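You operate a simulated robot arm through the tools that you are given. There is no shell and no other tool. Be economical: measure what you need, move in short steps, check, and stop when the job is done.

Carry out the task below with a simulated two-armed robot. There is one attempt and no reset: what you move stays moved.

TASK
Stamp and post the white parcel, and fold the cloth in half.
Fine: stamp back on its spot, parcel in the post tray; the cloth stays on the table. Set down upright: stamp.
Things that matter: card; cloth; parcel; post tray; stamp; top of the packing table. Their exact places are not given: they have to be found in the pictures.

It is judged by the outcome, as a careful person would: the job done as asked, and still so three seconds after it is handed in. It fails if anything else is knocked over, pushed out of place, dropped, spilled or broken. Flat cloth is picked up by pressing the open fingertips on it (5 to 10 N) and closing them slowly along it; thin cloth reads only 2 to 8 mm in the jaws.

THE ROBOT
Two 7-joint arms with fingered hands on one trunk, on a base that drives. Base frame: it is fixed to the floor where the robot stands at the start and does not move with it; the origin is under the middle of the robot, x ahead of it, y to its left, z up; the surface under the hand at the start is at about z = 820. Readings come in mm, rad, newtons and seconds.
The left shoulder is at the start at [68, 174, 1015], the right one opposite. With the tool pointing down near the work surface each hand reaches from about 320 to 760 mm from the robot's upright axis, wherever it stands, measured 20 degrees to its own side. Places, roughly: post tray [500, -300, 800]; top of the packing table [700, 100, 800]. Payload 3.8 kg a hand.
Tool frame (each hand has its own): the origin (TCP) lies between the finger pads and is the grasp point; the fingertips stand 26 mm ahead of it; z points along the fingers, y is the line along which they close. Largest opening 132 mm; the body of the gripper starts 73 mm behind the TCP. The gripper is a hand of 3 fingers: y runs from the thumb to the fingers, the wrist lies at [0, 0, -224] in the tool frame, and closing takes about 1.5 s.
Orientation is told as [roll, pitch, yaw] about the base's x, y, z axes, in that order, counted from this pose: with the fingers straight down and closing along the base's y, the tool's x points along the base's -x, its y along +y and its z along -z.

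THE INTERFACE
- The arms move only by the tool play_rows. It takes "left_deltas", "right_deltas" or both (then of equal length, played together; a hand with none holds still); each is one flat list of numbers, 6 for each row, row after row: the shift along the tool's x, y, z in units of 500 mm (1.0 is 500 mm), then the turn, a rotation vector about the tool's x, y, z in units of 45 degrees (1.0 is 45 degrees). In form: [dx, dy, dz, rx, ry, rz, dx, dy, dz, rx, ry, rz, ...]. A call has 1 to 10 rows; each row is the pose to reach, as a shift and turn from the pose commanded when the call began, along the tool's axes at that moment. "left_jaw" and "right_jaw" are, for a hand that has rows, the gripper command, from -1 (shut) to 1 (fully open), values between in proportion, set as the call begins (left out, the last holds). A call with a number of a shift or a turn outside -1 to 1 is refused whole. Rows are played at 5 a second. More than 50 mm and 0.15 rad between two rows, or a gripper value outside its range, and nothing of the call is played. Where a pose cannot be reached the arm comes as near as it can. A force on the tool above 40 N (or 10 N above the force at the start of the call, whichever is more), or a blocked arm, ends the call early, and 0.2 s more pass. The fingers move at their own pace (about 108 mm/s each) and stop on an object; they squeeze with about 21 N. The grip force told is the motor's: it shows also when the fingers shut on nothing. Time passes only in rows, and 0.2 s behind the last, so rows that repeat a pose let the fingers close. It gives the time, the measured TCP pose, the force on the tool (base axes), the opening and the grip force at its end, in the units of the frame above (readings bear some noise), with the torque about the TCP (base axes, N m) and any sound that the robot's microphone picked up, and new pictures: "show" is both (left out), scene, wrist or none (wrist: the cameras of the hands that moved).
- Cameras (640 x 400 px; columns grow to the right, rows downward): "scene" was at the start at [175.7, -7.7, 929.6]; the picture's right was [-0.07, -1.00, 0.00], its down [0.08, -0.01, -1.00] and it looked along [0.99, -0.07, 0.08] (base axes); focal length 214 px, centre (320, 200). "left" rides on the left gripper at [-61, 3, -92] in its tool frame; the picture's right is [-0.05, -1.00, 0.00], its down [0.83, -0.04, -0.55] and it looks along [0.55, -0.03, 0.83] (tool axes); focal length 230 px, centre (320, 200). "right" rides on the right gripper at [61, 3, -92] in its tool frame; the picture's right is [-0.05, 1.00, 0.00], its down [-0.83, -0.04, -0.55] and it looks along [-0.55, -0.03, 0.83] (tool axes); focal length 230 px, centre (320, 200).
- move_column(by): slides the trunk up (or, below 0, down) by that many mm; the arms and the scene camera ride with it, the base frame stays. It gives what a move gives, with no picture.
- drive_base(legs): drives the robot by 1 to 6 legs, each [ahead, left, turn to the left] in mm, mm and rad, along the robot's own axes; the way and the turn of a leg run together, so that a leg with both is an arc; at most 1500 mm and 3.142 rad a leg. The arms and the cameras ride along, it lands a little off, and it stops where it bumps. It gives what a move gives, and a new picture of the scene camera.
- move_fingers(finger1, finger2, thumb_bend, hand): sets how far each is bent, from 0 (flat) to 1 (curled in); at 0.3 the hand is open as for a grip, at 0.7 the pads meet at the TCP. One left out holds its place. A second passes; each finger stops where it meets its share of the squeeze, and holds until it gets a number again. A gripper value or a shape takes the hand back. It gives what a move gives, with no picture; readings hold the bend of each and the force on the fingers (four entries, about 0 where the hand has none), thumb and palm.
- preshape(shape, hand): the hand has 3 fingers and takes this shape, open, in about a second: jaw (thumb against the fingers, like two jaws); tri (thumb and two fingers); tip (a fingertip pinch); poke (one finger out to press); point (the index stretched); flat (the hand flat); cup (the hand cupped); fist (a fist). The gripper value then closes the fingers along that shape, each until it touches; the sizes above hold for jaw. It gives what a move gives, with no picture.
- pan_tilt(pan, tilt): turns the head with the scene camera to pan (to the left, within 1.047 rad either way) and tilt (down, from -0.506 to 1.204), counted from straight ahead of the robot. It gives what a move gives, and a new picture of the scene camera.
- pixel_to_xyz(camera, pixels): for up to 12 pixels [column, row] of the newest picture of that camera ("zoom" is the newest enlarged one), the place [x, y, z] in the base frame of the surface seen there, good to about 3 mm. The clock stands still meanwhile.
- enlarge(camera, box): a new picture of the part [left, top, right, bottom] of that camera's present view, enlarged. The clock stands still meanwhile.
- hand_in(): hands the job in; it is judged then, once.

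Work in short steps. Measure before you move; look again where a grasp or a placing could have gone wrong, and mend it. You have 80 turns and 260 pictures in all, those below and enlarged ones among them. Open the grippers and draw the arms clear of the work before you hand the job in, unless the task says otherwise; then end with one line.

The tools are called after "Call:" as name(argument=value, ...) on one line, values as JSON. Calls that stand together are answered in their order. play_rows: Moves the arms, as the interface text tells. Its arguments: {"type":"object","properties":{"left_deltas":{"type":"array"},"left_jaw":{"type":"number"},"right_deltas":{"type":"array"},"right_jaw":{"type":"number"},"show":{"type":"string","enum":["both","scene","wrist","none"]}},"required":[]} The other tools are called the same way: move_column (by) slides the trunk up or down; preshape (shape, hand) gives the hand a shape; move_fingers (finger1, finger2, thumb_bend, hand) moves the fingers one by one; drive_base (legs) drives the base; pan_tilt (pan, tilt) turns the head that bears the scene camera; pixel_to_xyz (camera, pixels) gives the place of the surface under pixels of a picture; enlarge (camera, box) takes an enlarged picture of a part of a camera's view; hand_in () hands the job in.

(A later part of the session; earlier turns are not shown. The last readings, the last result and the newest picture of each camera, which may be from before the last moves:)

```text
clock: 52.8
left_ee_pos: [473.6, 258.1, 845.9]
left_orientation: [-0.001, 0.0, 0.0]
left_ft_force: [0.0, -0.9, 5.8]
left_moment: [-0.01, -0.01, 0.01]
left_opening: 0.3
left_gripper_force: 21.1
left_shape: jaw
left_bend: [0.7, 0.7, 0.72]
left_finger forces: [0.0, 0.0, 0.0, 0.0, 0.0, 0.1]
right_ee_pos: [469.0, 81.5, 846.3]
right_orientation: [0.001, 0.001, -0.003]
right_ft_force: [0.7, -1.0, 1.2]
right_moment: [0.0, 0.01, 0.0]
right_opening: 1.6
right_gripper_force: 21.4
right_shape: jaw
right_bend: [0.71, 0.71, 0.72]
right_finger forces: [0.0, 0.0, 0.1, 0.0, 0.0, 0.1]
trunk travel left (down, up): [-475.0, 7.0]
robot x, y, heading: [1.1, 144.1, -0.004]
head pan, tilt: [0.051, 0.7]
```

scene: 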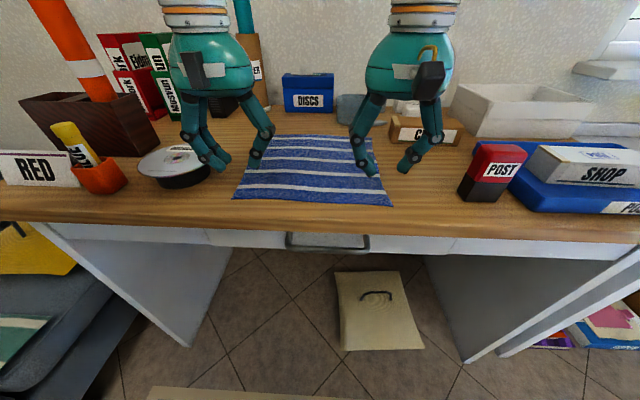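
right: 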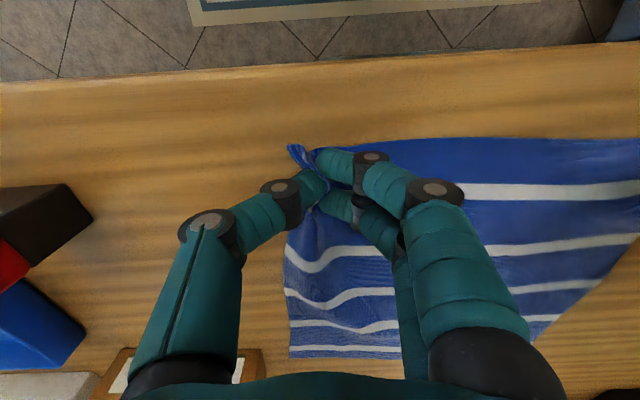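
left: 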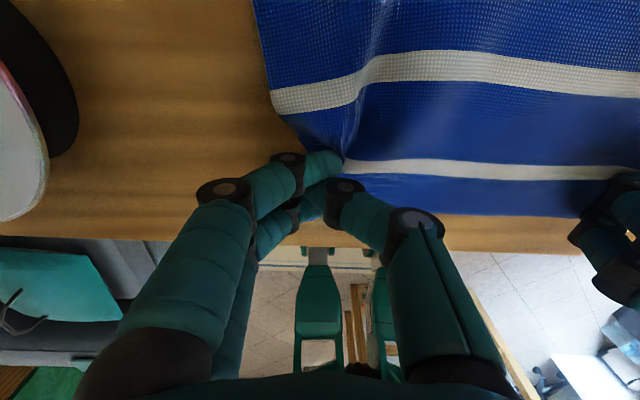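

The cloth looks gathered at the left fingers but it reads 0.3 mm, so I test by lifting both hands 25 mm.

Call:
play_rows(left_deltas=[0, 0, -0.02, 0, 0, 0, 0, 0, -0.05, 0, 0, 0, 0, 0, -0.05, 0, 0, 0], right_deltas=[0, 0, -0.02, 0, 0, 0, 0, 0, -0.05, 0, 0, 0, 0, 0, -0.05, 0, 0, 0], show="both")

Call:
enlarge(camera="scene", box=[190, 100, 430, 230])

```text
clock: 53.6
left_ee_pos: [473.3, 258.7, 871.2]
left_orientation: [-0.002, -0.001, -0.002]
left_ft_force: [0.1, -0.4, -0.5]
left_moment: [-0.04, -0.04, -0.06]
left_opening: 0.2
left_gripper_force: 21.1
left_shape: jaw
left_bend: [0.68, 0.67, 0.67]
left_finger forces: [0.0, 0.0, 0.0, 0.0, 0.0, 0.1]
right_ee_pos: [469.1, 82.0, 873.2]
right_orientation: [0.002, 0.001, -0.003]
right_ft_force: [-0.6, 0.2, 0.5]
right_moment: [0.03, 0.04, -0.02]
right_opening: 1.1
right_gripper_force: 20.8
right_shape: jaw
right_bend: [0.71, 0.71, 0.72]
right_finger forces: [0.0, 0.0, 0.1, 0.1, 0.0, 0.0]
trunk travel left (down, up): [-475.0, 7.0]
robot x, y, heading: [-3.9, 150.3, 0.0]
head pan, tilt: [0.051, 0.7]
```

scene: 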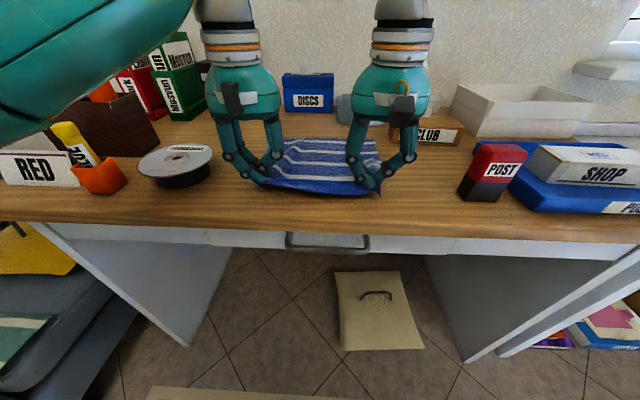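
right: 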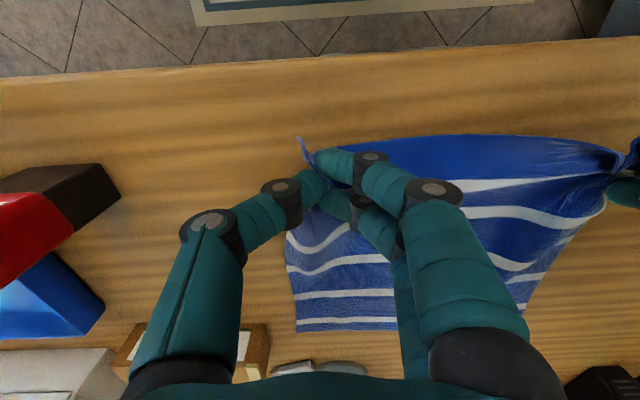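
left: 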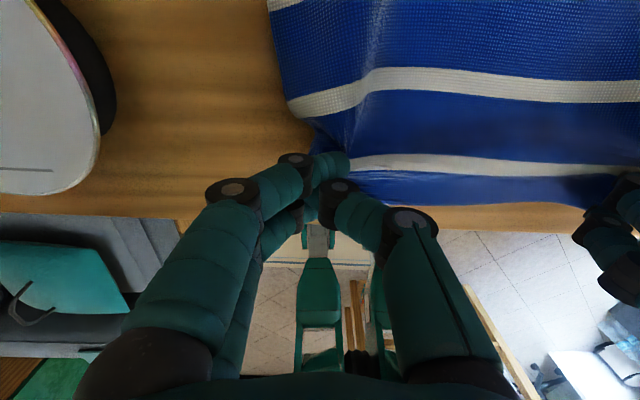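

```text
2.67 times, centred on (310, 165) of scene
```

zoom: 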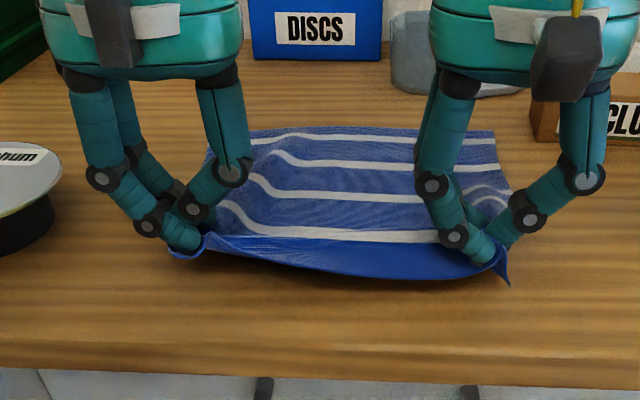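

Both hands hold the near edge. I measure the far edge now to set the target.

Call:
pixel_to_xyz(camera="zoom", pixels=[[495, 132], [400, 131], [300, 129], [265, 130], [512, 188], [507, 250], [175, 255], [350, 275]])

```text
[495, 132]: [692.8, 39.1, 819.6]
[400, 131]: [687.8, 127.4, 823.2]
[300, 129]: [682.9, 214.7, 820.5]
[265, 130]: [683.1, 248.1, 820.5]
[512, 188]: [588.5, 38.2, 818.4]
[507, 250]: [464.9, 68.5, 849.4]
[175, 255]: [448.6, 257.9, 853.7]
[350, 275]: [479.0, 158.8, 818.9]
```

The far edge is at x≈693 (right) to 683 (left). I fold along an arc, with the first half up to the apex over the fold line.

Call:
play_rows(left_deltas=[-0.0074, 0, -0.024, 0, 0, 0, -0.026, 0, -0.044, 0, 0, 0, -0.057, 0, -0.086, 0, 0, 0, -0.096, 0, -0.116, 0, 0, 0, -0.144, 0, -0.136, 0, 0, 0, -0.194, 0, -0.142, 0, 0, 0], right_deltas=[-0.008, 0, -0.024, 0, 0, 0, -0.028, 0, -0.044, 0, 0, 0, -0.062, 0, -0.086, 0, 0, 0, -0.104, 0, -0.116, 0, 0, 0, -0.156, 0, -0.136, 0, 0, 0, -0.21, 0, -0.142, 0, 0, 0], show="both")

Call:
enlarge(camera="scene", box=[190, 80, 430, 230])

```text
clock: 55.0
left_ee_pos: [568.3, 256.6, 942.0]
left_orientation: [0.0, 0.0, -0.002]
left_ft_force: [-0.7, -0.4, 0.4]
left_moment: [-0.04, -0.02, -0.02]
left_opening: 0.1
left_gripper_force: 21.1
left_shape: jaw
left_bend: [0.68, 0.67, 0.67]
left_finger forces: [0.0, 0.0, 0.0, 0.1, 0.0, 0.0]
right_ee_pos: [574.2, 82.0, 942.2]
right_orientation: [0.001, 0.005, -0.004]
right_ft_force: [1.0, 0.9, -0.4]
right_moment: [-0.01, -0.02, 0.01]
right_opening: 1.0
right_gripper_force: 20.9
right_shape: jaw
right_bend: [0.71, 0.71, 0.72]
right_finger forces: [0.0, 0.0, 0.0, 0.0, 0.0, 0.1]
trunk travel left (down, up): [-475.0, 7.0]
robot x, y, heading: [-0.5, 148.6, -0.003]
head pan, tilt: [0.051, 0.7]
```

scene: 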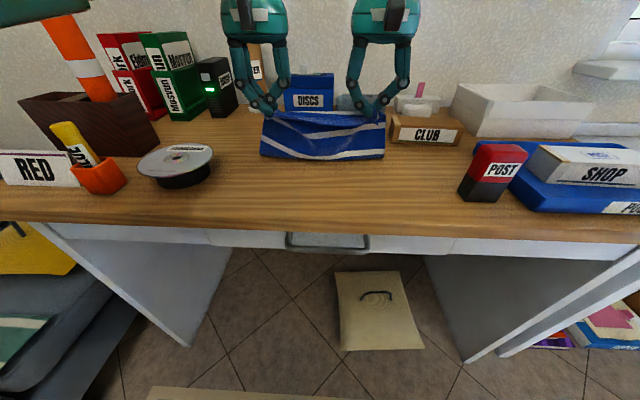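
right: 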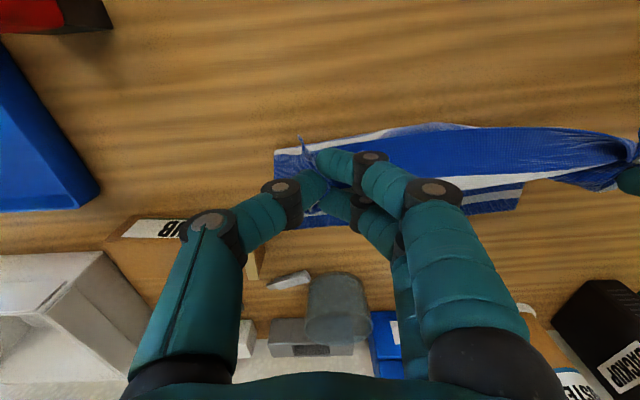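
left: 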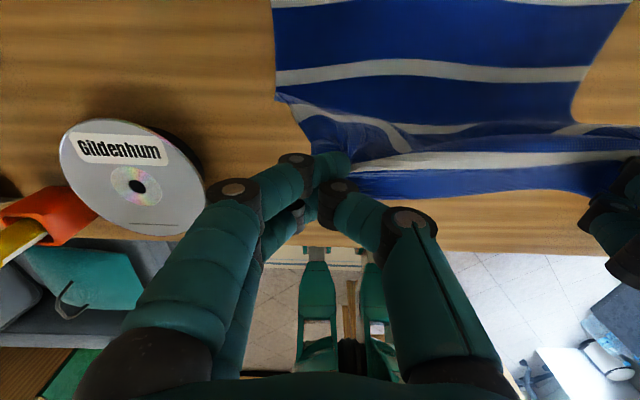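

```text
2.67 times, centred on (310, 155) of scene
```

zoom: 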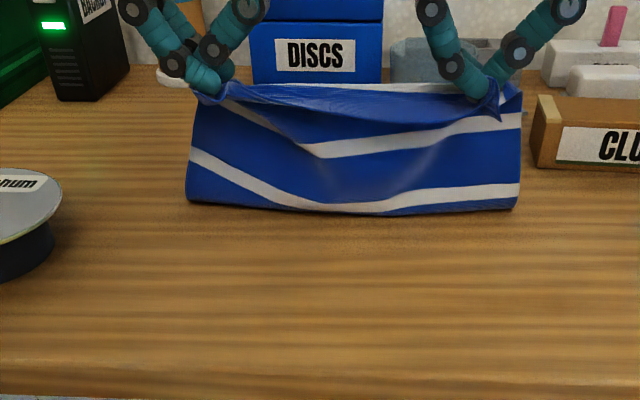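

The fold is forming well, but the middle sags slightly, so I spread the hands about 10 mm each while completing the arc.

Call:
play_rows(left_deltas=[0, 0.02, 0, 0, 0, 0, -0.05, 0.02, 0.006, 0, 0, 0, -0.096, 0.02, 0.026, 0, 0, 0, -0.137, 0.02, 0.056, 0, 0, 0, -0.168, 0.02, 0.096, 0, 0, 0, -0.184, 0.02, 0.138, 0, 0, 0, -0.188, 0.02, 0.162, 0, 0, 0, -0.19, 0.02, 0.174, 0, 0, 0], right_deltas=[0, -0.02, 0, 0, 0, 0, -0.054, -0.02, 0.006, 0, 0, 0, -0.104, -0.02, 0.026, 0, 0, 0, -0.148, -0.02, 0.056, 0, 0, 0, -0.182, -0.02, 0.096, 0, 0, 0, -0.2, -0.02, 0.138, 0, 0, 0, -0.204, -0.02, 0.162, 0, 0, 0, -0.206, -0.02, 0.174, 0, 0, 0], show="both")

Call:
enlarge(camera="scene", box=[190, 80, 430, 230])

```text
clock: 56.8
left_ee_pos: [638.1, 278.3, 868.4]
left_orientation: [0.0, -0.002, -0.002]
left_ft_force: [0.6, -0.4, -0.2]
left_moment: [0.04, 0.01, 0.02]
left_opening: 0.0
left_gripper_force: 20.8
left_shape: jaw
left_bend: [0.68, 0.66, 0.67]
left_finger forces: [0.0, 0.0, 0.0, 0.0, 0.0, 0.0]
left hand out of reach, approached as far as the arm can: row 5, 6, 7, 8
right_ee_pos: [628.2, 55.7, 873.6]
right_orientation: [0.001, 0.004, -0.004]
right_ft_force: [0.3, -0.6, 0.4]
right_moment: [-0.02, -0.04, 0.04]
right_opening: 0.9
right_gripper_force: 21.1
right_shape: jaw
right_bend: [0.71, 0.71, 0.72]
right_finger forces: [0.0, 0.1, 0.1, 0.1, 0.0, 0.0]
right hand out of reach, approached as far as the arm can: row 4, 5, 6, 7, 8
trunk travel left (down, up): [-475.0, 7.0]
robot x, y, heading: [1.8, 148.2, -0.003]
head pan, tilt: [0.051, 0.7]
```

scene: 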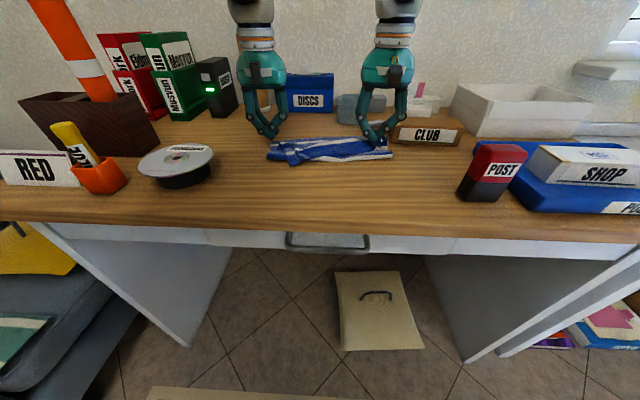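
right: 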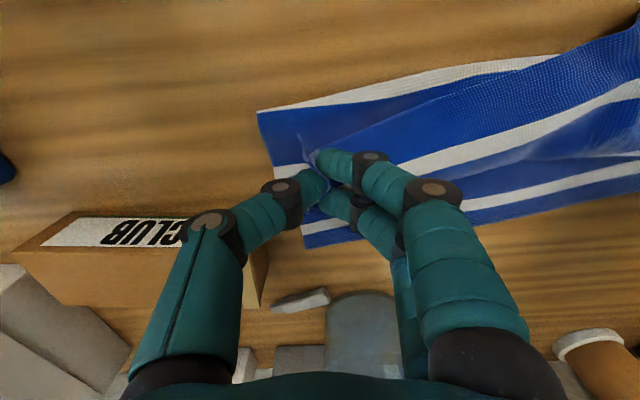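
left: 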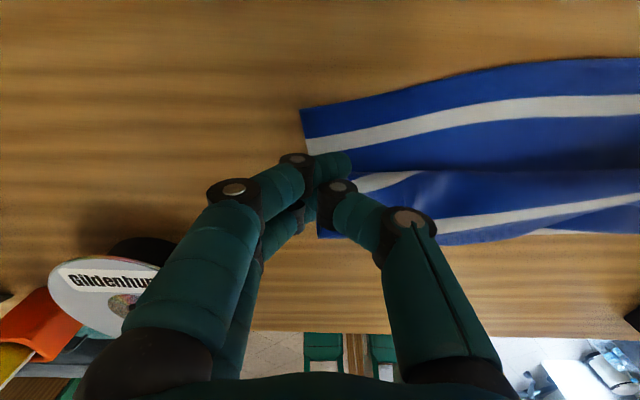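

```text
2.67 times, centred on (310, 155) of scene
```

zoom: 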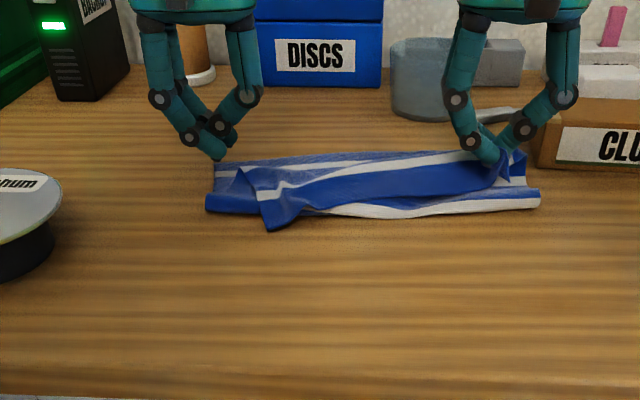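

The left corner slipped out (0.0 mm) and both arms ran out of reach at x≈635; the right still holds. I lift the left clear and measure the table's front edge, to see whether the base can go forward.

Call:
play_rows(left_deltas=[0, 0, -0.08, 0, 0, 0, 0.04, 0.04, -0.16, 0, 0, 0, 0.08, 0.08, -0.22, 0, 0, 0, 0.08, 0.08, -0.22, 0, 0, 0], left_jaw=-0.5, show="wrist")

Call:
pixel_to_xyz(camera="scene", pixels=[[300, 222], [300, 236], [330, 241], [330, 262], [269, 158], [300, 150], [392, 155], [200, 340], [380, 300], [291, 165]])

Call:
enlarge(camera="left", box=[0, 0, 640, 399])

```text
clock: 57.8
left_ee_pos: [649.7, 313.4, 980.3]
left_orientation: [0.0, 0.002, -0.001]
left_ft_force: [-0.1, 0.2, -0.4]
left_moment: [-0.02, 0.03, 0.02]
left_opening: 32.6
left_gripper_force: 0.1
left_shape: jaw
left_bend: [0.73, 0.73, 0.7]
left_finger forces: [0.0, 0.1, 0.0, 0.0, 0.0, 0.0]
left hand out of reach, approached as far as the arm can: row 1, 2, 3, 4
right_ee_pos: [628.7, 55.2, 874.8]
right_orientation: [0.0, 0.003, -0.005]
right_ft_force: [0.5, -0.5, 0.4]
right_moment: [-0.02, 0.01, 0.01]
right_opening: 1.1
right_gripper_force: 21.2
right_shape: jaw
right_bend: [0.71, 0.71, 0.72]
right_finger forces: [0.1, 0.0, 0.1, 0.0, 0.1, 0.0]
trunk travel left (down, up): [-475.0, 7.0]
robot x, y, heading: [4.5, 145.7, -0.001]
head pan, tilt: [0.051, 0.7]
```

left: 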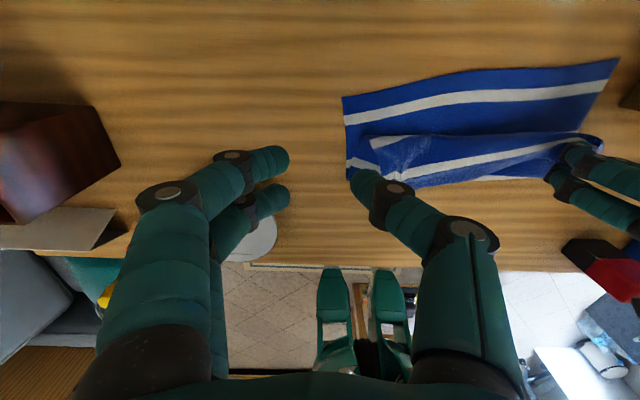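

```text
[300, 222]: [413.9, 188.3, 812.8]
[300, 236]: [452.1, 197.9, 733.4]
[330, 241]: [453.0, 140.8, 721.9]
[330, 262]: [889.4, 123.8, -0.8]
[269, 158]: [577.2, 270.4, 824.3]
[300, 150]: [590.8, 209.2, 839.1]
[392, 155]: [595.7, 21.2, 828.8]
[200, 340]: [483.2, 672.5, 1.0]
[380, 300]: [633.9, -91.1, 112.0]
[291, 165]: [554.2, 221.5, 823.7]
```

```text
1.00 times, centred on (320, 200) of left (not enlarged: the box is as wide or as high as the picture)
```

zoom: 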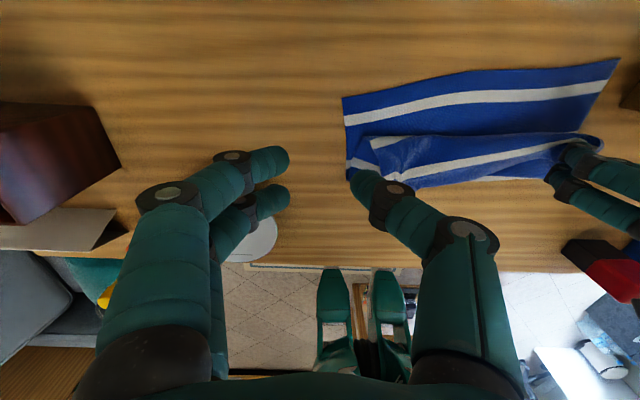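

The table front is at x≈410, so there is room ahead. I drive forward 60 mm, which also carries the right corner onward along the fold.

Call:
drive_base(legs=[[60, 0, 0]])

Call:
enlarge(camera="scene", box=[170, 80, 450, 255])

Call:
enlarge(camera="left", box=[300, 20, 640, 220])

```text
clock: 58.8
left_ee_pos: [708.7, 312.7, 980.6]
left_orientation: [0.0, -0.001, -0.002]
left_ft_force: [0.1, 0.4, -0.3]
left_moment: [-0.04, 0.03, -0.03]
left_opening: 32.7
left_gripper_force: 0.0
left_shape: jaw
left_bend: [0.73, 0.73, 0.7]
left_finger forces: [0.0, 0.0, 0.0, 0.0, 0.1, 0.1]
right_ee_pos: [688.2, 53.7, 873.6]
right_orientation: [0.002, 0.001, -0.004]
right_ft_force: [0.3, 0.4, -0.9]
right_moment: [-0.01, 0.0, 0.04]
right_opening: 1.2
right_gripper_force: 21.0
right_shape: jaw
right_bend: [0.71, 0.71, 0.72]
right_finger forces: [0.1, 0.0, 0.0, 0.1, 0.1, 0.1]
trunk travel left (down, up): [-475.0, 7.0]
robot x, y, heading: [58.4, 146.9, -0.004]
head pan, tilt: [0.051, 0.7]
```

scene: 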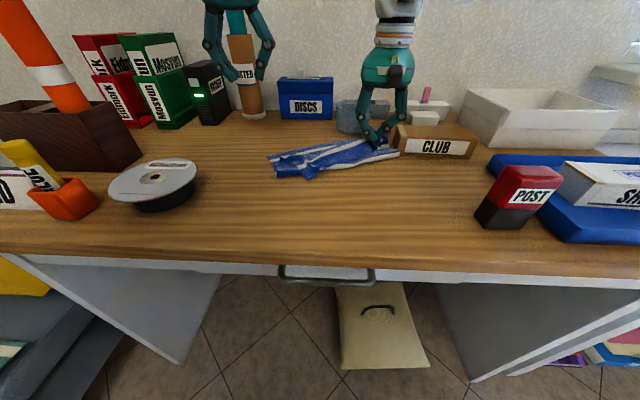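

```text
2.29 times, centred on (310, 168) of scene
```

zoom: 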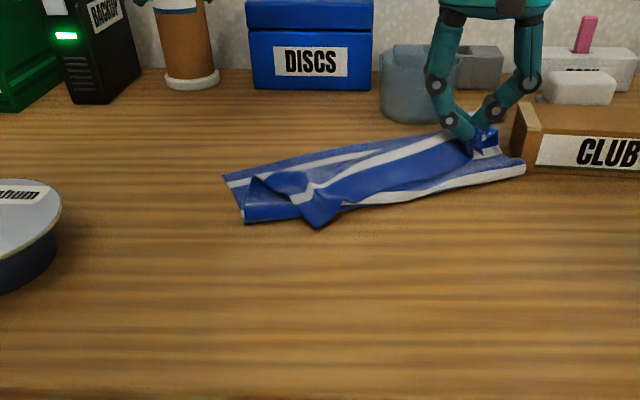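

```text
1.88 times, centred on (470, 120) of left
```

zoom: 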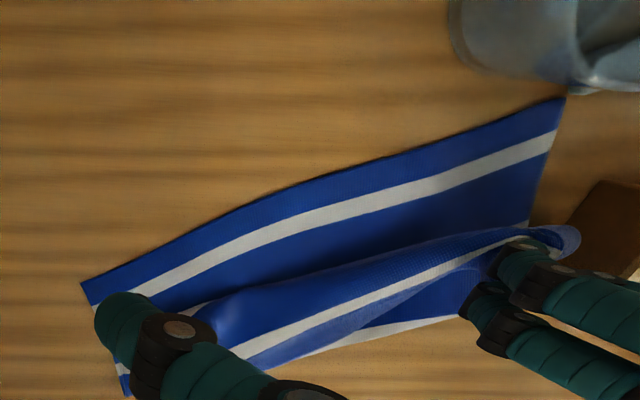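

The cloth has slewed a little. I measure its far corners, the held corner and the flopped left corner.

Call:
pixel_to_xyz(camera="zoom", pixels=[[562, 100], [85, 284], [330, 180], [525, 222], [572, 240], [205, 310], [125, 385], [350, 340], [580, 220], [520, 10], [470, 60]])

Call:
pixel_to_xyz(camera="scene", pixels=[[268, 156], [309, 177], [278, 175], [399, 153], [382, 143], [388, 136], [397, 140], [355, 120], [400, 132]])

```text
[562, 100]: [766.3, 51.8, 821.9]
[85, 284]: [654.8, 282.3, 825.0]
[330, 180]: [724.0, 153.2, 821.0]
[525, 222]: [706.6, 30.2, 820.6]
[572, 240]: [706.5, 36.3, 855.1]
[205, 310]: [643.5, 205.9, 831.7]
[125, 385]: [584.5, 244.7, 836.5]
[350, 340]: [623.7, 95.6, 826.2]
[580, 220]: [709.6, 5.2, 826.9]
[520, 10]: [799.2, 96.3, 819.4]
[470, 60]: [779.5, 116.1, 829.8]
```

```text
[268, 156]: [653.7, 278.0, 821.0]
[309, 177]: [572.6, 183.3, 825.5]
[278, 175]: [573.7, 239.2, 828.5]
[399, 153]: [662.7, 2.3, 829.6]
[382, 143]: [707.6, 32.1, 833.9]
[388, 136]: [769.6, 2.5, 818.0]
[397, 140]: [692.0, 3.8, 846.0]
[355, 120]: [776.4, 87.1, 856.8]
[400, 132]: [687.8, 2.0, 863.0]
```

The cloth has been dragged about 25° askew, so I redo the fold. The right hand still holds the near-right corner; I bring it back over in an arc and pull it to about (460,72), which unfolds and straightens the cloth. The left hand retreats.

Call:
play_rows(left_deltas=[0, 0, 0, 0, 0, 0, 0.07, 0, 0, 0, 0, 0, 0.14, 0, 0, 0, 0, 0, 0.21, 0, 0, 0, 0, 0, 0.28, 0, 0, 0, 0, 0, 0.35, 0, 0, 0, 0, 0, 0.4, 0, 0, 0, 0, 0, 0.4, 0, 0, 0, 0, 0, 0.4, 0, 0, 0, 0, 0], right_deltas=[0, 0, -0.08, 0, 0, 0, 0.06, 0.004, -0.14, 0, 0, 0, 0.14, 0.01, -0.16, 0, 0, 0, 0.22, 0.016, -0.14, 0, 0, 0, 0.3, 0.022, -0.1, 0, 0, 0, 0.37, 0.028, -0.04, 0, 0, 0, 0.42, 0.034, 0.02, 0, 0, 0, 0.456, 0.036, 0.03, 0, 0, 0, 0.456, 0.036, 0.03, 0, 0, 0], show="both")

Call:
enlarge(camera="scene", box=[170, 80, 450, 255])

```text
clock: 60.8
left_ee_pos: [702.7, 281.3, 975.0]
left_orientation: [0.002, 0.006, -0.001]
left_ft_force: [-0.9, -0.2, 0.2]
left_moment: [0.02, -0.02, -0.01]
left_opening: 33.1
left_gripper_force: 0.1
left_shape: jaw
left_bend: [0.73, 0.73, 0.7]
left_finger forces: [0.1, 0.1, 0.1, 0.1, 0.1, 0.1]
left hand out of reach, approached as far as the arm can: row 2, 3, 4, 5, 6, 7, 8, 9
right_ee_pos: [459.4, 73.9, 860.7]
right_orientation: [0.003, 0.0, -0.007]
right_ft_force: [0.1, -0.5, 0.5]
right_moment: [0.03, -0.02, 0.02]
right_opening: 0.9
right_gripper_force: 21.6
right_shape: jaw
right_bend: [0.71, 0.71, 0.72]
right_finger forces: [0.1, 0.1, 0.0, 0.0, 0.1, 0.0]
trunk travel left (down, up): [-475.0, 7.0]
robot x, y, heading: [58.3, 146.1, -0.003]
head pan, tilt: [0.051, 0.7]
```

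scene: 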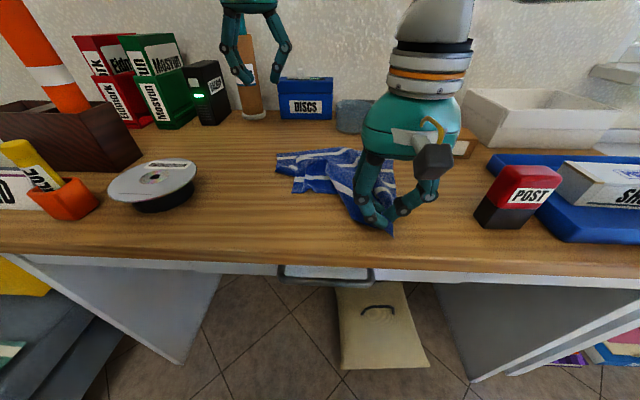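
right: 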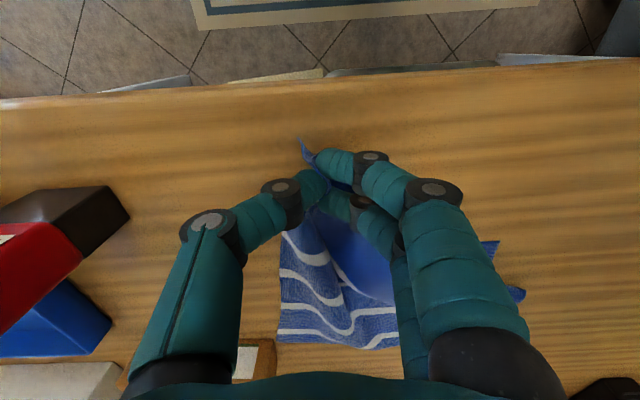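
left: 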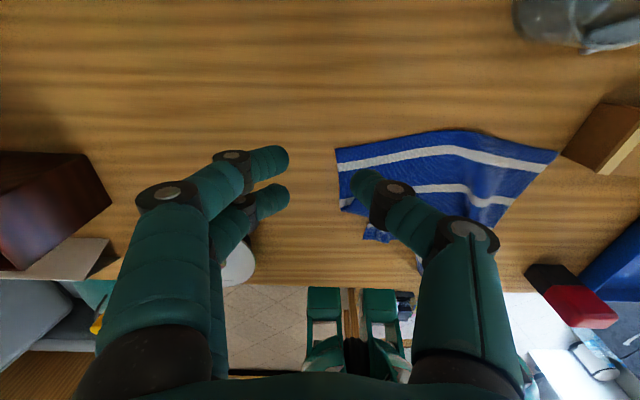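

```text
2.29 times, centred on (310, 168) of scene
```

zoom: 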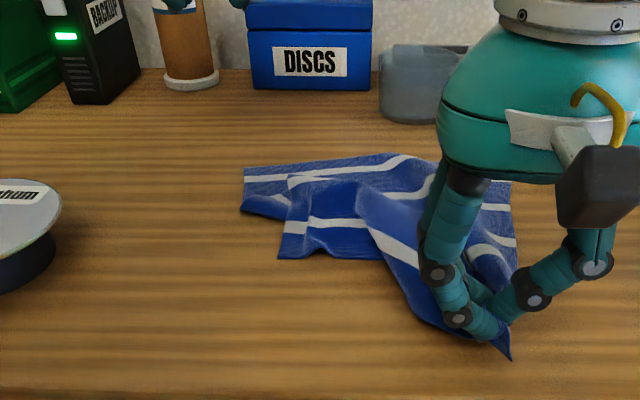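

The right side is coming back straight. The left arm seems stuck near a limit, so I try it in small steps, up and toward the robot.

Call:
play_rows(left_deltas=[0, 0, -0.08, 0, 0, 0, 0, 0, -0.16, 0, 0, 0, 0.04, 0.04, -0.2, 0, 0, 0, 0.1, 0.08, -0.2, 0, 0, 0, 0.18, 0.1, -0.2, 0, 0, 0, 0.26, 0.1, -0.2, 0, 0, 0, 0.34, 0.1, -0.2, 0, 0, 0], show="none")

```text
clock: 62.4
left_ee_pos: [694.6, 321.5, 1101.1]
left_orientation: [0.0, 0.002, 0.0]
left_ft_force: [0.1, -0.8, 0.8]
left_moment: [-0.02, 0.01, -0.01]
left_opening: 33.3
left_gripper_force: 0.3
left_shape: jaw
left_bend: [0.73, 0.73, 0.7]
left_finger forces: [0.1, 0.0, 0.0, 0.0, 0.1, 0.0]
left hand out of reach, approached as far as the arm can: row 2, 3, 4, 5, 6, 7
right_ee_pos: [458.5, 73.9, 861.2]
right_orientation: [0.001, 0.002, -0.006]
right_ft_force: [-0.3, 0.0, 0.2]
right_moment: [-0.03, 0.01, -0.01]
right_opening: 1.1
right_gripper_force: 21.2
right_shape: jaw
right_bend: [0.71, 0.71, 0.72]
right_finger forces: [0.1, 0.1, 0.0, 0.0, 0.0, 0.1]
trunk travel left (down, up): [-475.0, 7.0]
robot x, y, heading: [61.4, 150.5, -0.004]
head pan, tilt: [0.051, 0.7]
```

Left follows z and y but not x, likely a near-straight elbow. I go up and outward first, then back.

Call:
play_rows(left_deltas=[0.02, 0, 0, 0, 0, 0, 0.02, 0.08, -0.04, 0, 0, 0, 0.04, 0.16, -0.08, 0, 0, 0, 0.06, 0.22, -0.14, 0, 0, 0, 0.08, 0.24, -0.22, 0, 0, 0, 0.1, 0.24, -0.3, 0, 0, 0], show="scene")

```text
clock: 63.8
left_ee_pos: [652.9, 441.8, 1233.7]
left_orientation: [0.001, -0.005, -0.005]
left_ft_force: [-0.7, 0.3, 0.2]
left_moment: [0.0, 0.02, -0.03]
left_opening: 33.0
left_gripper_force: 0.1
left_shape: jaw
left_bend: [0.73, 0.73, 0.7]
left_finger forces: [0.0, 0.1, 0.0, 0.0, 0.0, 0.0]
left hand out of reach, approached as far as the arm can: row 1, 2, 3, 4, 6
right_ee_pos: [458.1, 73.7, 859.7]
right_orientation: [0.003, 0.002, -0.005]
right_ft_force: [-0.2, 0.6, 0.2]
right_moment: [0.01, 0.01, 0.0]
right_opening: 0.9
right_gripper_force: 21.3
right_shape: jaw
right_bend: [0.71, 0.71, 0.72]
right_finger forces: [0.1, 0.0, 0.0, 0.0, 0.0, 0.0]
trunk travel left (down, up): [-475.0, 7.0]
robot x, y, heading: [60.3, 150.1, -0.004]
head pan, tilt: [0.051, 0.7]
```

scene: 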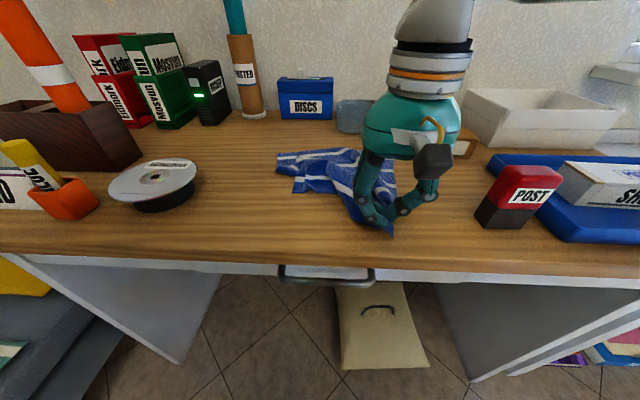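

It is moving again. I bring it back toward the robot at height.

Call:
play_rows(left_deltas=[0.05, -0.02, 0, 0, 0, 0, 0.11, -0.06, 0, 0, 0, 0, 0.18, -0.1, 0, 0, 0, 0, 0.25, -0.14, 0, 0, 0, 0, 0.3, -0.2, 0, 0, 0, 0, 0.32, -0.24, 0, 0, 0, 0], show="none")

```text
clock: 65.2
left_ee_pos: [643.4, 298.1, 1247.8]
left_orientation: [0.0, 0.002, -0.001]
left_ft_force: [0.5, -0.1, 0.5]
left_moment: [0.01, 0.01, -0.01]
left_opening: 33.1
left_gripper_force: 0.1
left_shape: jaw
left_bend: [0.73, 0.73, 0.7]
left_finger forces: [0.1, 0.0, 0.1, 0.0, 0.0, 0.0]
left hand out of reach, approached as far as the arm can: row 1, 2, 3, 4, 5, 6
right_ee_pos: [460.1, 74.1, 861.3]
right_orientation: [0.002, 0.001, -0.006]
right_ft_force: [0.0, 0.2, 0.2]
right_moment: [0.03, 0.03, 0.0]
right_opening: 0.7
right_gripper_force: 21.2
right_shape: jaw
right_bend: [0.71, 0.71, 0.72]
right_finger forces: [0.0, 0.0, 0.2, 0.1, 0.1, 0.1]
trunk travel left (down, up): [-475.0, 7.0]
robot x, y, heading: [57.9, 147.3, -0.0]
head pan, tilt: [0.051, 0.7]
```

The left arm seems caught at a wrist limit, so I turn its yaw toward the comfortable side while retreating.

Call:
play_rows(left_deltas=[0, 0, 0, 0, 0, 0.17, 0, 0, 0, 0, 0, 0.34, 0, 0, 0, 0, 0, 0.51, 0, 0, 0, 0, 0, 0.68, 0, 0, 0, 0, 0, 0.85, 0, 0, 0, 0, 0, 1.0, 0.05, 0, 0, 0, 0, 1.0, 0.12, 0, 0, 0, 0, 1.0, 0.2, 0, 0, 0, 0, 1.0], show="none")

```text
clock: 67.2
left_ee_pos: [638.4, 289.4, 1257.3]
left_orientation: [0.0, -0.001, -0.79]
left_ft_force: [-0.7, 0.1, -0.1]
left_moment: [0.02, -0.01, -0.01]
left_opening: 32.9
left_gripper_force: 0.1
left_shape: jaw
left_bend: [0.73, 0.73, 0.7]
left_finger forces: [0.1, 0.0, 0.0, 0.0, 0.0, 0.0]
left hand out of reach, approached as far as the arm can: row 3, 4, 5, 6, 7, 8, 9
right_ee_pos: [458.5, 72.6, 861.3]
right_orientation: [0.002, 0.002, -0.006]
right_ft_force: [0.2, -0.5, 0.0]
right_moment: [0.02, 0.02, -0.02]
right_opening: 0.9
right_gripper_force: 21.1
right_shape: jaw
right_bend: [0.71, 0.71, 0.72]
right_finger forces: [0.0, 0.1, 0.0, 0.0, 0.0, 0.0]
trunk travel left (down, up): [-475.0, 7.0]
robot x, y, heading: [58.4, 148.5, -0.003]
head pan, tilt: [0.051, 0.7]
```

I look up at the left arm to see its configuration.

Call:
pan_tilt(pan=0.6, tilt=-0.3)

```text
clock: 68.4
left_ee_pos: [638.4, 290.5, 1257.8]
left_orientation: [0.0, 0.002, -0.79]
left_ft_force: [0.1, -0.4, -0.6]
left_moment: [0.05, 0.0, 0.02]
left_opening: 33.1
left_gripper_force: 0.0
left_shape: jaw
left_bend: [0.73, 0.73, 0.7]
left_finger forces: [0.0, 0.1, 0.1, 0.1, 0.1, 0.0]
right_ee_pos: [459.3, 74.0, 862.0]
right_orientation: [0.002, 0.003, -0.005]
right_ft_force: [0.2, 0.1, 0.3]
right_moment: [-0.03, -0.02, 0.0]
right_opening: 1.1
right_gripper_force: 21.7
right_shape: jaw
right_bend: [0.71, 0.71, 0.72]
right_finger forces: [0.0, 0.0, 0.1, 0.0, 0.1, 0.0]
trunk travel left (down, up): [-475.0, 7.0]
robot x, y, heading: [57.7, 147.2, -0.001]
head pan, tilt: [0.6, -0.3]
```

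scene: 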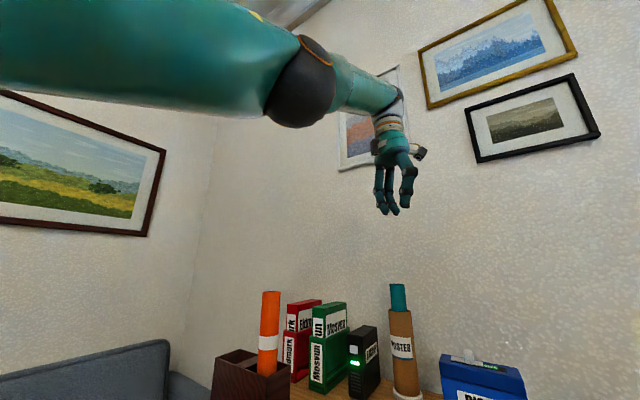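

The elbow is almost straight, so a pure retreat is singular. I turn yaw back to 0 while moving down, which cuts inside the arc and should bend the elbow.

Call:
play_rows(left_deltas=[0, 0, 0.06, 0, 0, -0.17, 0, 0, 0.12, 0, 0, -0.34, 0, 0, 0.18, 0, 0, -0.51, 0, 0, 0.24, 0, 0, -0.68, 0, 0, 0.3, 0, 0, -0.85, 0, 0, 0.36, 0, 0, -1.0, 0, 0, 0.4, 0, 0, -1.0], show="none")

```text
clock: 70.0
left_ee_pos: [695.6, 281.1, 1067.6]
left_orientation: [-0.002, 0.003, -0.001]
left_ft_force: [-0.2, -0.2, 0.4]
left_moment: [0.02, 0.0, 0.03]
left_opening: 33.0
left_gripper_force: 0.1
left_shape: jaw
left_bend: [0.73, 0.73, 0.7]
left_finger forces: [0.0, 0.1, 0.0, 0.0, 0.0, 0.1]
left hand out of reach, approached as far as the arm can: row 1, 2, 3, 4, 5, 6, 7
right_ee_pos: [459.4, 73.5, 861.3]
right_orientation: [0.002, 0.002, -0.006]
right_ft_force: [-1.3, -0.4, 0.2]
right_moment: [0.0, -0.01, -0.02]
right_opening: 0.9
right_gripper_force: 20.7
right_shape: jaw
right_bend: [0.71, 0.71, 0.72]
right_finger forces: [0.0, 0.0, 0.0, 0.1, 0.0, 0.0]
trunk travel left (down, up): [-475.0, 7.0]
robot x, y, heading: [63.2, 147.5, -0.003]
head pan, tilt: [0.6, -0.3]
```

It slides along its reach sphere. I try pushing slightly outward first so the elbow passes its straight point, then retract.

Call:
play_rows(left_deltas=[-0.06, 0, -0.04, 0, 0, 0, -0.12, 0, -0.06, 0, 0, 0, -0.12, 0, -0.06, 0, 0, 0, -0.06, 0.04, -0.04, 0, 0, 0, 0.02, 0.08, -0.04, 0, 0, 0, 0.1, 0.08, -0.04, 0, 0, 0, 0.18, 0.08, -0.04, 0, 0, 0, 0.26, 0.08, -0.04, 0, 0, 0], show="none")

```text
clock: 71.8
left_ee_pos: [565.3, 322.7, 1093.9]
left_orientation: [0.002, -0.001, -0.001]
left_ft_force: [0.2, 0.4, -0.8]
left_moment: [-0.01, -0.04, 0.0]
left_opening: 32.9
left_gripper_force: 0.2
left_shape: jaw
left_bend: [0.73, 0.73, 0.7]
left_finger forces: [0.1, 0.1, 0.0, 0.1, 0.1, 0.1]
left hand out of reach, approached as far as the arm can: row 1, 2, 3, 4
right_ee_pos: [458.9, 73.7, 860.7]
right_orientation: [0.001, 0.001, -0.005]
right_ft_force: [0.0, -1.4, 0.1]
right_moment: [-0.03, -0.02, 0.01]
right_opening: 0.9
right_gripper_force: 20.9
right_shape: jaw
right_bend: [0.71, 0.71, 0.72]
right_finger forces: [0.1, 0.1, 0.0, 0.1, 0.1, 0.0]
trunk travel left (down, up): [-475.0, 7.0]
robot x, y, heading: [59.8, 142.7, -0.005]
head pan, tilt: [0.6, -0.3]
```

The left arm is free again. I look at the cloth now, from the scene and the left wrist.

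Call:
pan_tilt(pan=0.05, tilt=0.75)

Call:
enlarge(camera="scene", box=[170, 60, 450, 235])

Call:
enlarge(camera="left", box=[0, 0, 640, 399])

```text
clock: 73.1
left_ee_pos: [564.3, 321.7, 1092.2]
left_orientation: [0.0, 0.0, -0.003]
left_ft_force: [-0.7, 0.9, -0.7]
left_moment: [0.01, 0.0, 0.0]
left_opening: 33.0
left_gripper_force: 0.1
left_shape: jaw
left_bend: [0.73, 0.73, 0.7]
left_finger forces: [0.1, 0.0, 0.0, 0.1, 0.0, 0.1]
right_ee_pos: [459.9, 73.8, 860.5]
right_orientation: [0.002, 0.001, -0.005]
right_ft_force: [0.1, -0.5, 0.0]
right_moment: [-0.03, -0.01, 0.0]
right_opening: 1.4
right_gripper_force: 20.9
right_shape: jaw
right_bend: [0.71, 0.71, 0.72]
right_finger forces: [0.0, 0.0, 0.0, 0.0, 0.1, 0.1]
trunk travel left (down, up): [-475.0, 7.0]
robot x, y, heading: [58.1, 148.5, -0.002]
head pan, tilt: [0.051, 0.75]
```

scene: 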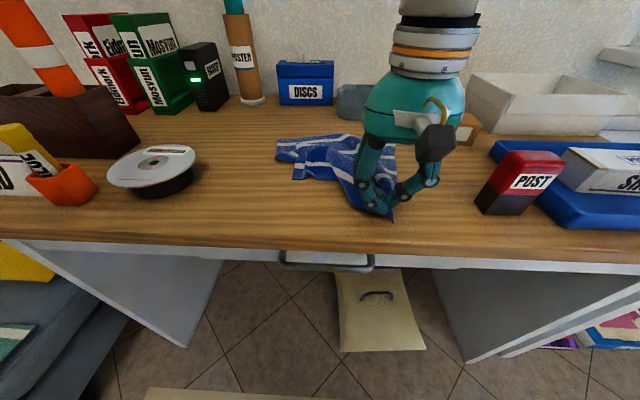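

```text
2.29 times, centred on (310, 148) of scene
```

zoom: 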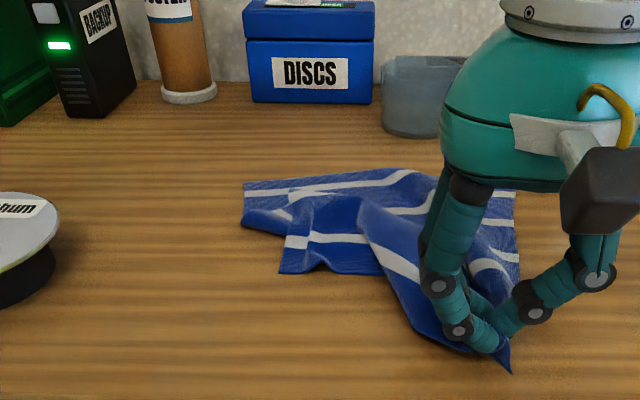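

```text
1.00 times, centred on (320, 200) of left (not enlarged: the box is as wide or as high as the picture)
```

zoom: 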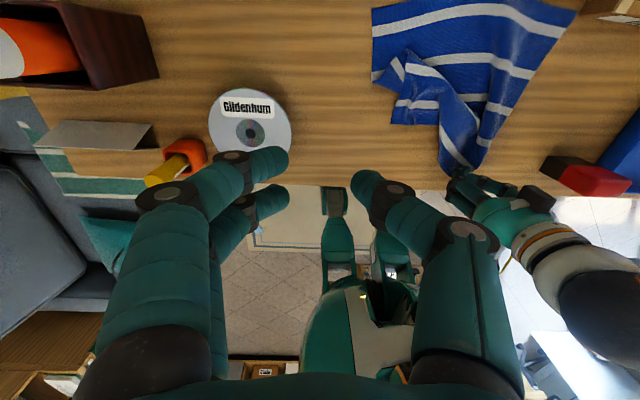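

The left part is Z-folded, with the near-left corner at scene (293,178) and its edge running to the right hand. I get its place, plus points inside the flap.

Call:
pixel_to_xyz(camera="scene", pixels=[[294, 178], [302, 173], [310, 172], [335, 178], [297, 165], [320, 165], [277, 141], [277, 156], [345, 135], [395, 145], [396, 172]])

Call:
enlarge(camera="left", box=[350, 0, 610, 180])

```text
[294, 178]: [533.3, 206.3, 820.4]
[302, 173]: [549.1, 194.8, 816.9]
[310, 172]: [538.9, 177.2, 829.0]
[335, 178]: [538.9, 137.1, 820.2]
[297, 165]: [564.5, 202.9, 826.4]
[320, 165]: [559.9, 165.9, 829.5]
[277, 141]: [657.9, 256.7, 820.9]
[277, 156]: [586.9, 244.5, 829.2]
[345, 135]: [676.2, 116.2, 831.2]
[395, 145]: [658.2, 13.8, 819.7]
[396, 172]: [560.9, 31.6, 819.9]
```

```text
2.22 times, centred on (480, 90) of left
```

zoom: 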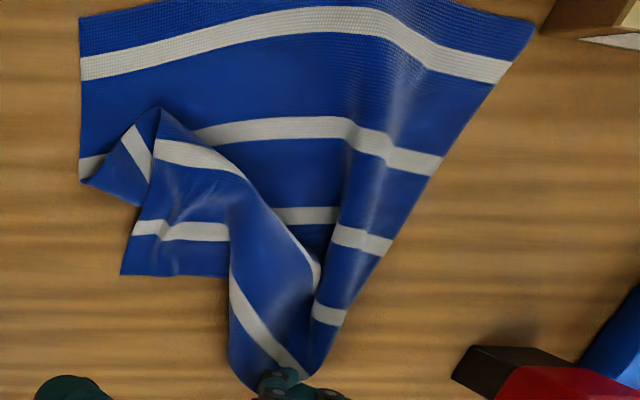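

The near-left corner is at (533,206) with a clear flap. I move the left hand to about (554,186), first stopping just above.

Call:
play_rows(left_deltas=[0.004, -0.06, 0.05, 0, 0, 0, 0.008, -0.12, 0.1, 0, 0, 0, 0.012, -0.18, 0.16, 0, 0, 0, 0.016, -0.24, 0.22, 0, 0, 0, 0.02, -0.272, 0.3, 0, 0, 0, 0.02, -0.272, 0.39, 0, 0, 0, 0.02, -0.272, 0.464, 0, 0, 0, 0.02, -0.272, 0.464, 0, 0, 0], left_jaw=-0.545, show="wrist")

Call:
enlarge(camera="scene", box=[210, 90, 430, 230])

```text
clock: 74.9
left_ee_pos: [557.6, 184.3, 862.8]
left_orientation: [0.0, 0.0, -0.002]
left_ft_force: [-0.1, 0.4, 0.3]
left_moment: [0.01, 0.03, 0.01]
left_opening: 30.4
left_gripper_force: 0.0
left_shape: jaw
left_bend: [0.73, 0.73, 0.7]
left_finger forces: [0.1, 0.0, 0.0, 0.1, 0.0, 0.0]
right_ee_pos: [457.6, 74.7, 860.5]
right_orientation: [0.004, 0.0, -0.006]
right_ft_force: [-0.6, 0.4, -0.2]
right_moment: [0.0, 0.01, 0.03]
right_opening: 1.1
right_gripper_force: 21.6
right_shape: jaw
right_bend: [0.71, 0.71, 0.72]
right_finger forces: [0.0, 0.0, 0.1, 0.0, 0.1, 0.1]
trunk travel left (down, up): [-475.0, 7.0]
robot x, y, heading: [59.7, 147.4, -0.0]
head pan, tilt: [0.051, 0.75]
```

left: 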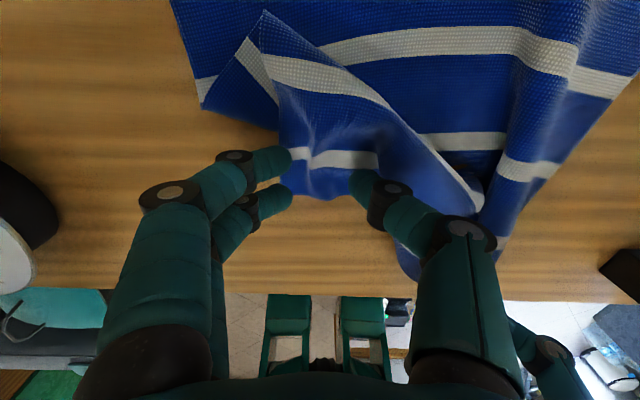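

```text
2.86 times, centred on (320, 160) of scene
```

zoom: 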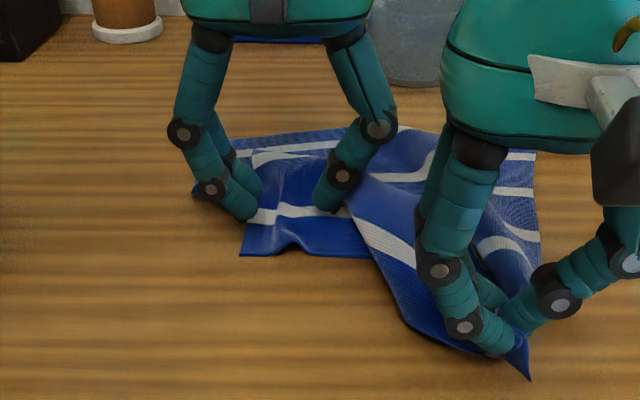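

It is well placed. I shift 7 mm inward and press down until about 9–10 N.

Call:
play_rows(left_deltas=[0, -0.014, 0.012, 0, 0, 0, 0, -0.014, 0.02, 0, 0, 0, 0, -0.014, 0.026, 0, 0, 0, 0, -0.014, 0.03, 0, 0, 0, 0, -0.014, 0.03, 0, 0, 0], show="none")

```text
clock: 76.1
left_ee_pos: [558.0, 178.9, 848.1]
left_orientation: [0.001, -0.001, -0.001]
left_ft_force: [0.1, 0.2, 1.7]
left_moment: [0.03, -0.05, 0.01]
left_opening: 30.3
left_gripper_force: 0.0
left_shape: jaw
left_bend: [0.73, 0.73, 0.7]
left_finger forces: [0.0, 0.1, 0.0, 0.0, 0.0, 0.0]
right_ee_pos: [459.5, 73.7, 861.6]
right_orientation: [0.002, 0.001, -0.005]
right_ft_force: [0.0, 0.3, 0.0]
right_moment: [0.01, -0.01, -0.03]
right_opening: 0.5
right_gripper_force: 20.4
right_shape: jaw
right_bend: [0.71, 0.71, 0.72]
right_finger forces: [0.1, 0.1, 0.0, 0.0, 0.0, 0.0]
trunk travel left (down, up): [-475.0, 7.0]
robot x, y, heading: [58.8, 146.5, -0.005]
head pan, tilt: [0.051, 0.75]
```

At 1.7 N. I press 1.4 mm more and, in the next call, close.

Call:
play_rows(left_deltas=[0, 0, 0.0028, 0, 0, 0, 0, 0, 0.0028, 0, 0, 0], show="none")

Call:
play_rows(left_deltas=[0, 0, 0, 0, 0, 0, 0, 0, 0, 0, 0, 0, 0, 0, 0, 0, 0, 0, 0, 0, 0, 0, 0, 0], left_jaw=-0.9, show="wrist")

```text
clock: 76.7
left_ee_pos: [557.3, 177.1, 848.1]
left_orientation: [0.0, -0.003, -0.001]
left_ft_force: [0.3, 1.8, 10.0]
left_moment: [0.1, -0.07, 0.03]
left_opening: 30.7
left_gripper_force: 0.1
left_shape: jaw
left_bend: [0.74, 0.73, 0.7]
left_finger forces: [0.0, 0.0, 0.1, 0.0, 0.1, 0.0]
right_ee_pos: [457.9, 74.0, 861.2]
right_orientation: [0.003, 0.001, -0.005]
right_ft_force: [-1.0, -0.2, -0.7]
right_moment: [0.0, 0.02, -0.01]
right_opening: 0.8
right_gripper_force: 21.5
right_shape: jaw
right_bend: [0.71, 0.71, 0.72]
right_finger forces: [0.0, 0.0, 0.0, 0.1, 0.0, 0.0]
trunk travel left (down, up): [-475.0, 7.0]
robot x, y, heading: [58.5, 145.3, -0.009]
head pan, tilt: [0.051, 0.75]
```

```text
clock: 77.7
left_ee_pos: [556.7, 177.5, 846.3]
left_orientation: [0.0, 0.0, -0.004]
left_ft_force: [-1.6, 0.9, 4.4]
left_moment: [0.04, -0.05, 0.05]
left_opening: 3.4
left_gripper_force: 21.2
left_shape: jaw
left_bend: [0.72, 0.71, 0.72]
left_finger forces: [0.0, 0.0, 0.0, 0.0, 0.0, 0.1]
right_ee_pos: [459.1, 73.3, 861.1]
right_orientation: [0.0, 0.001, -0.005]
right_ft_force: [-0.7, -0.4, 0.1]
right_moment: [-0.01, 0.02, 0.0]
right_opening: 0.9
right_gripper_force: 20.9
right_shape: jaw
right_bend: [0.71, 0.71, 0.72]
right_finger forces: [0.0, 0.1, 0.1, 0.0, 0.1, 0.1]
trunk travel left (down, up): [-475.0, 7.0]
robot x, y, heading: [56.8, 144.8, -0.008]
head pan, tilt: [0.051, 0.75]
```

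left: 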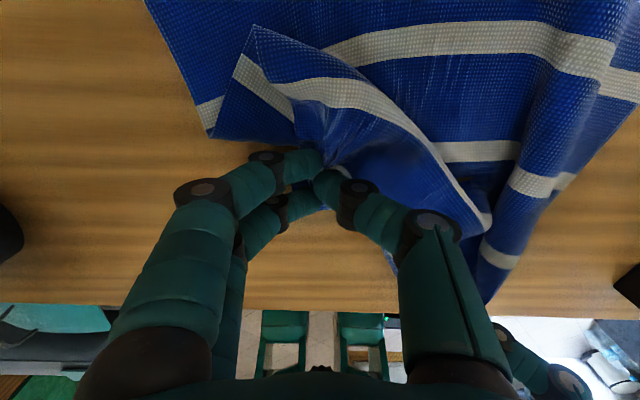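

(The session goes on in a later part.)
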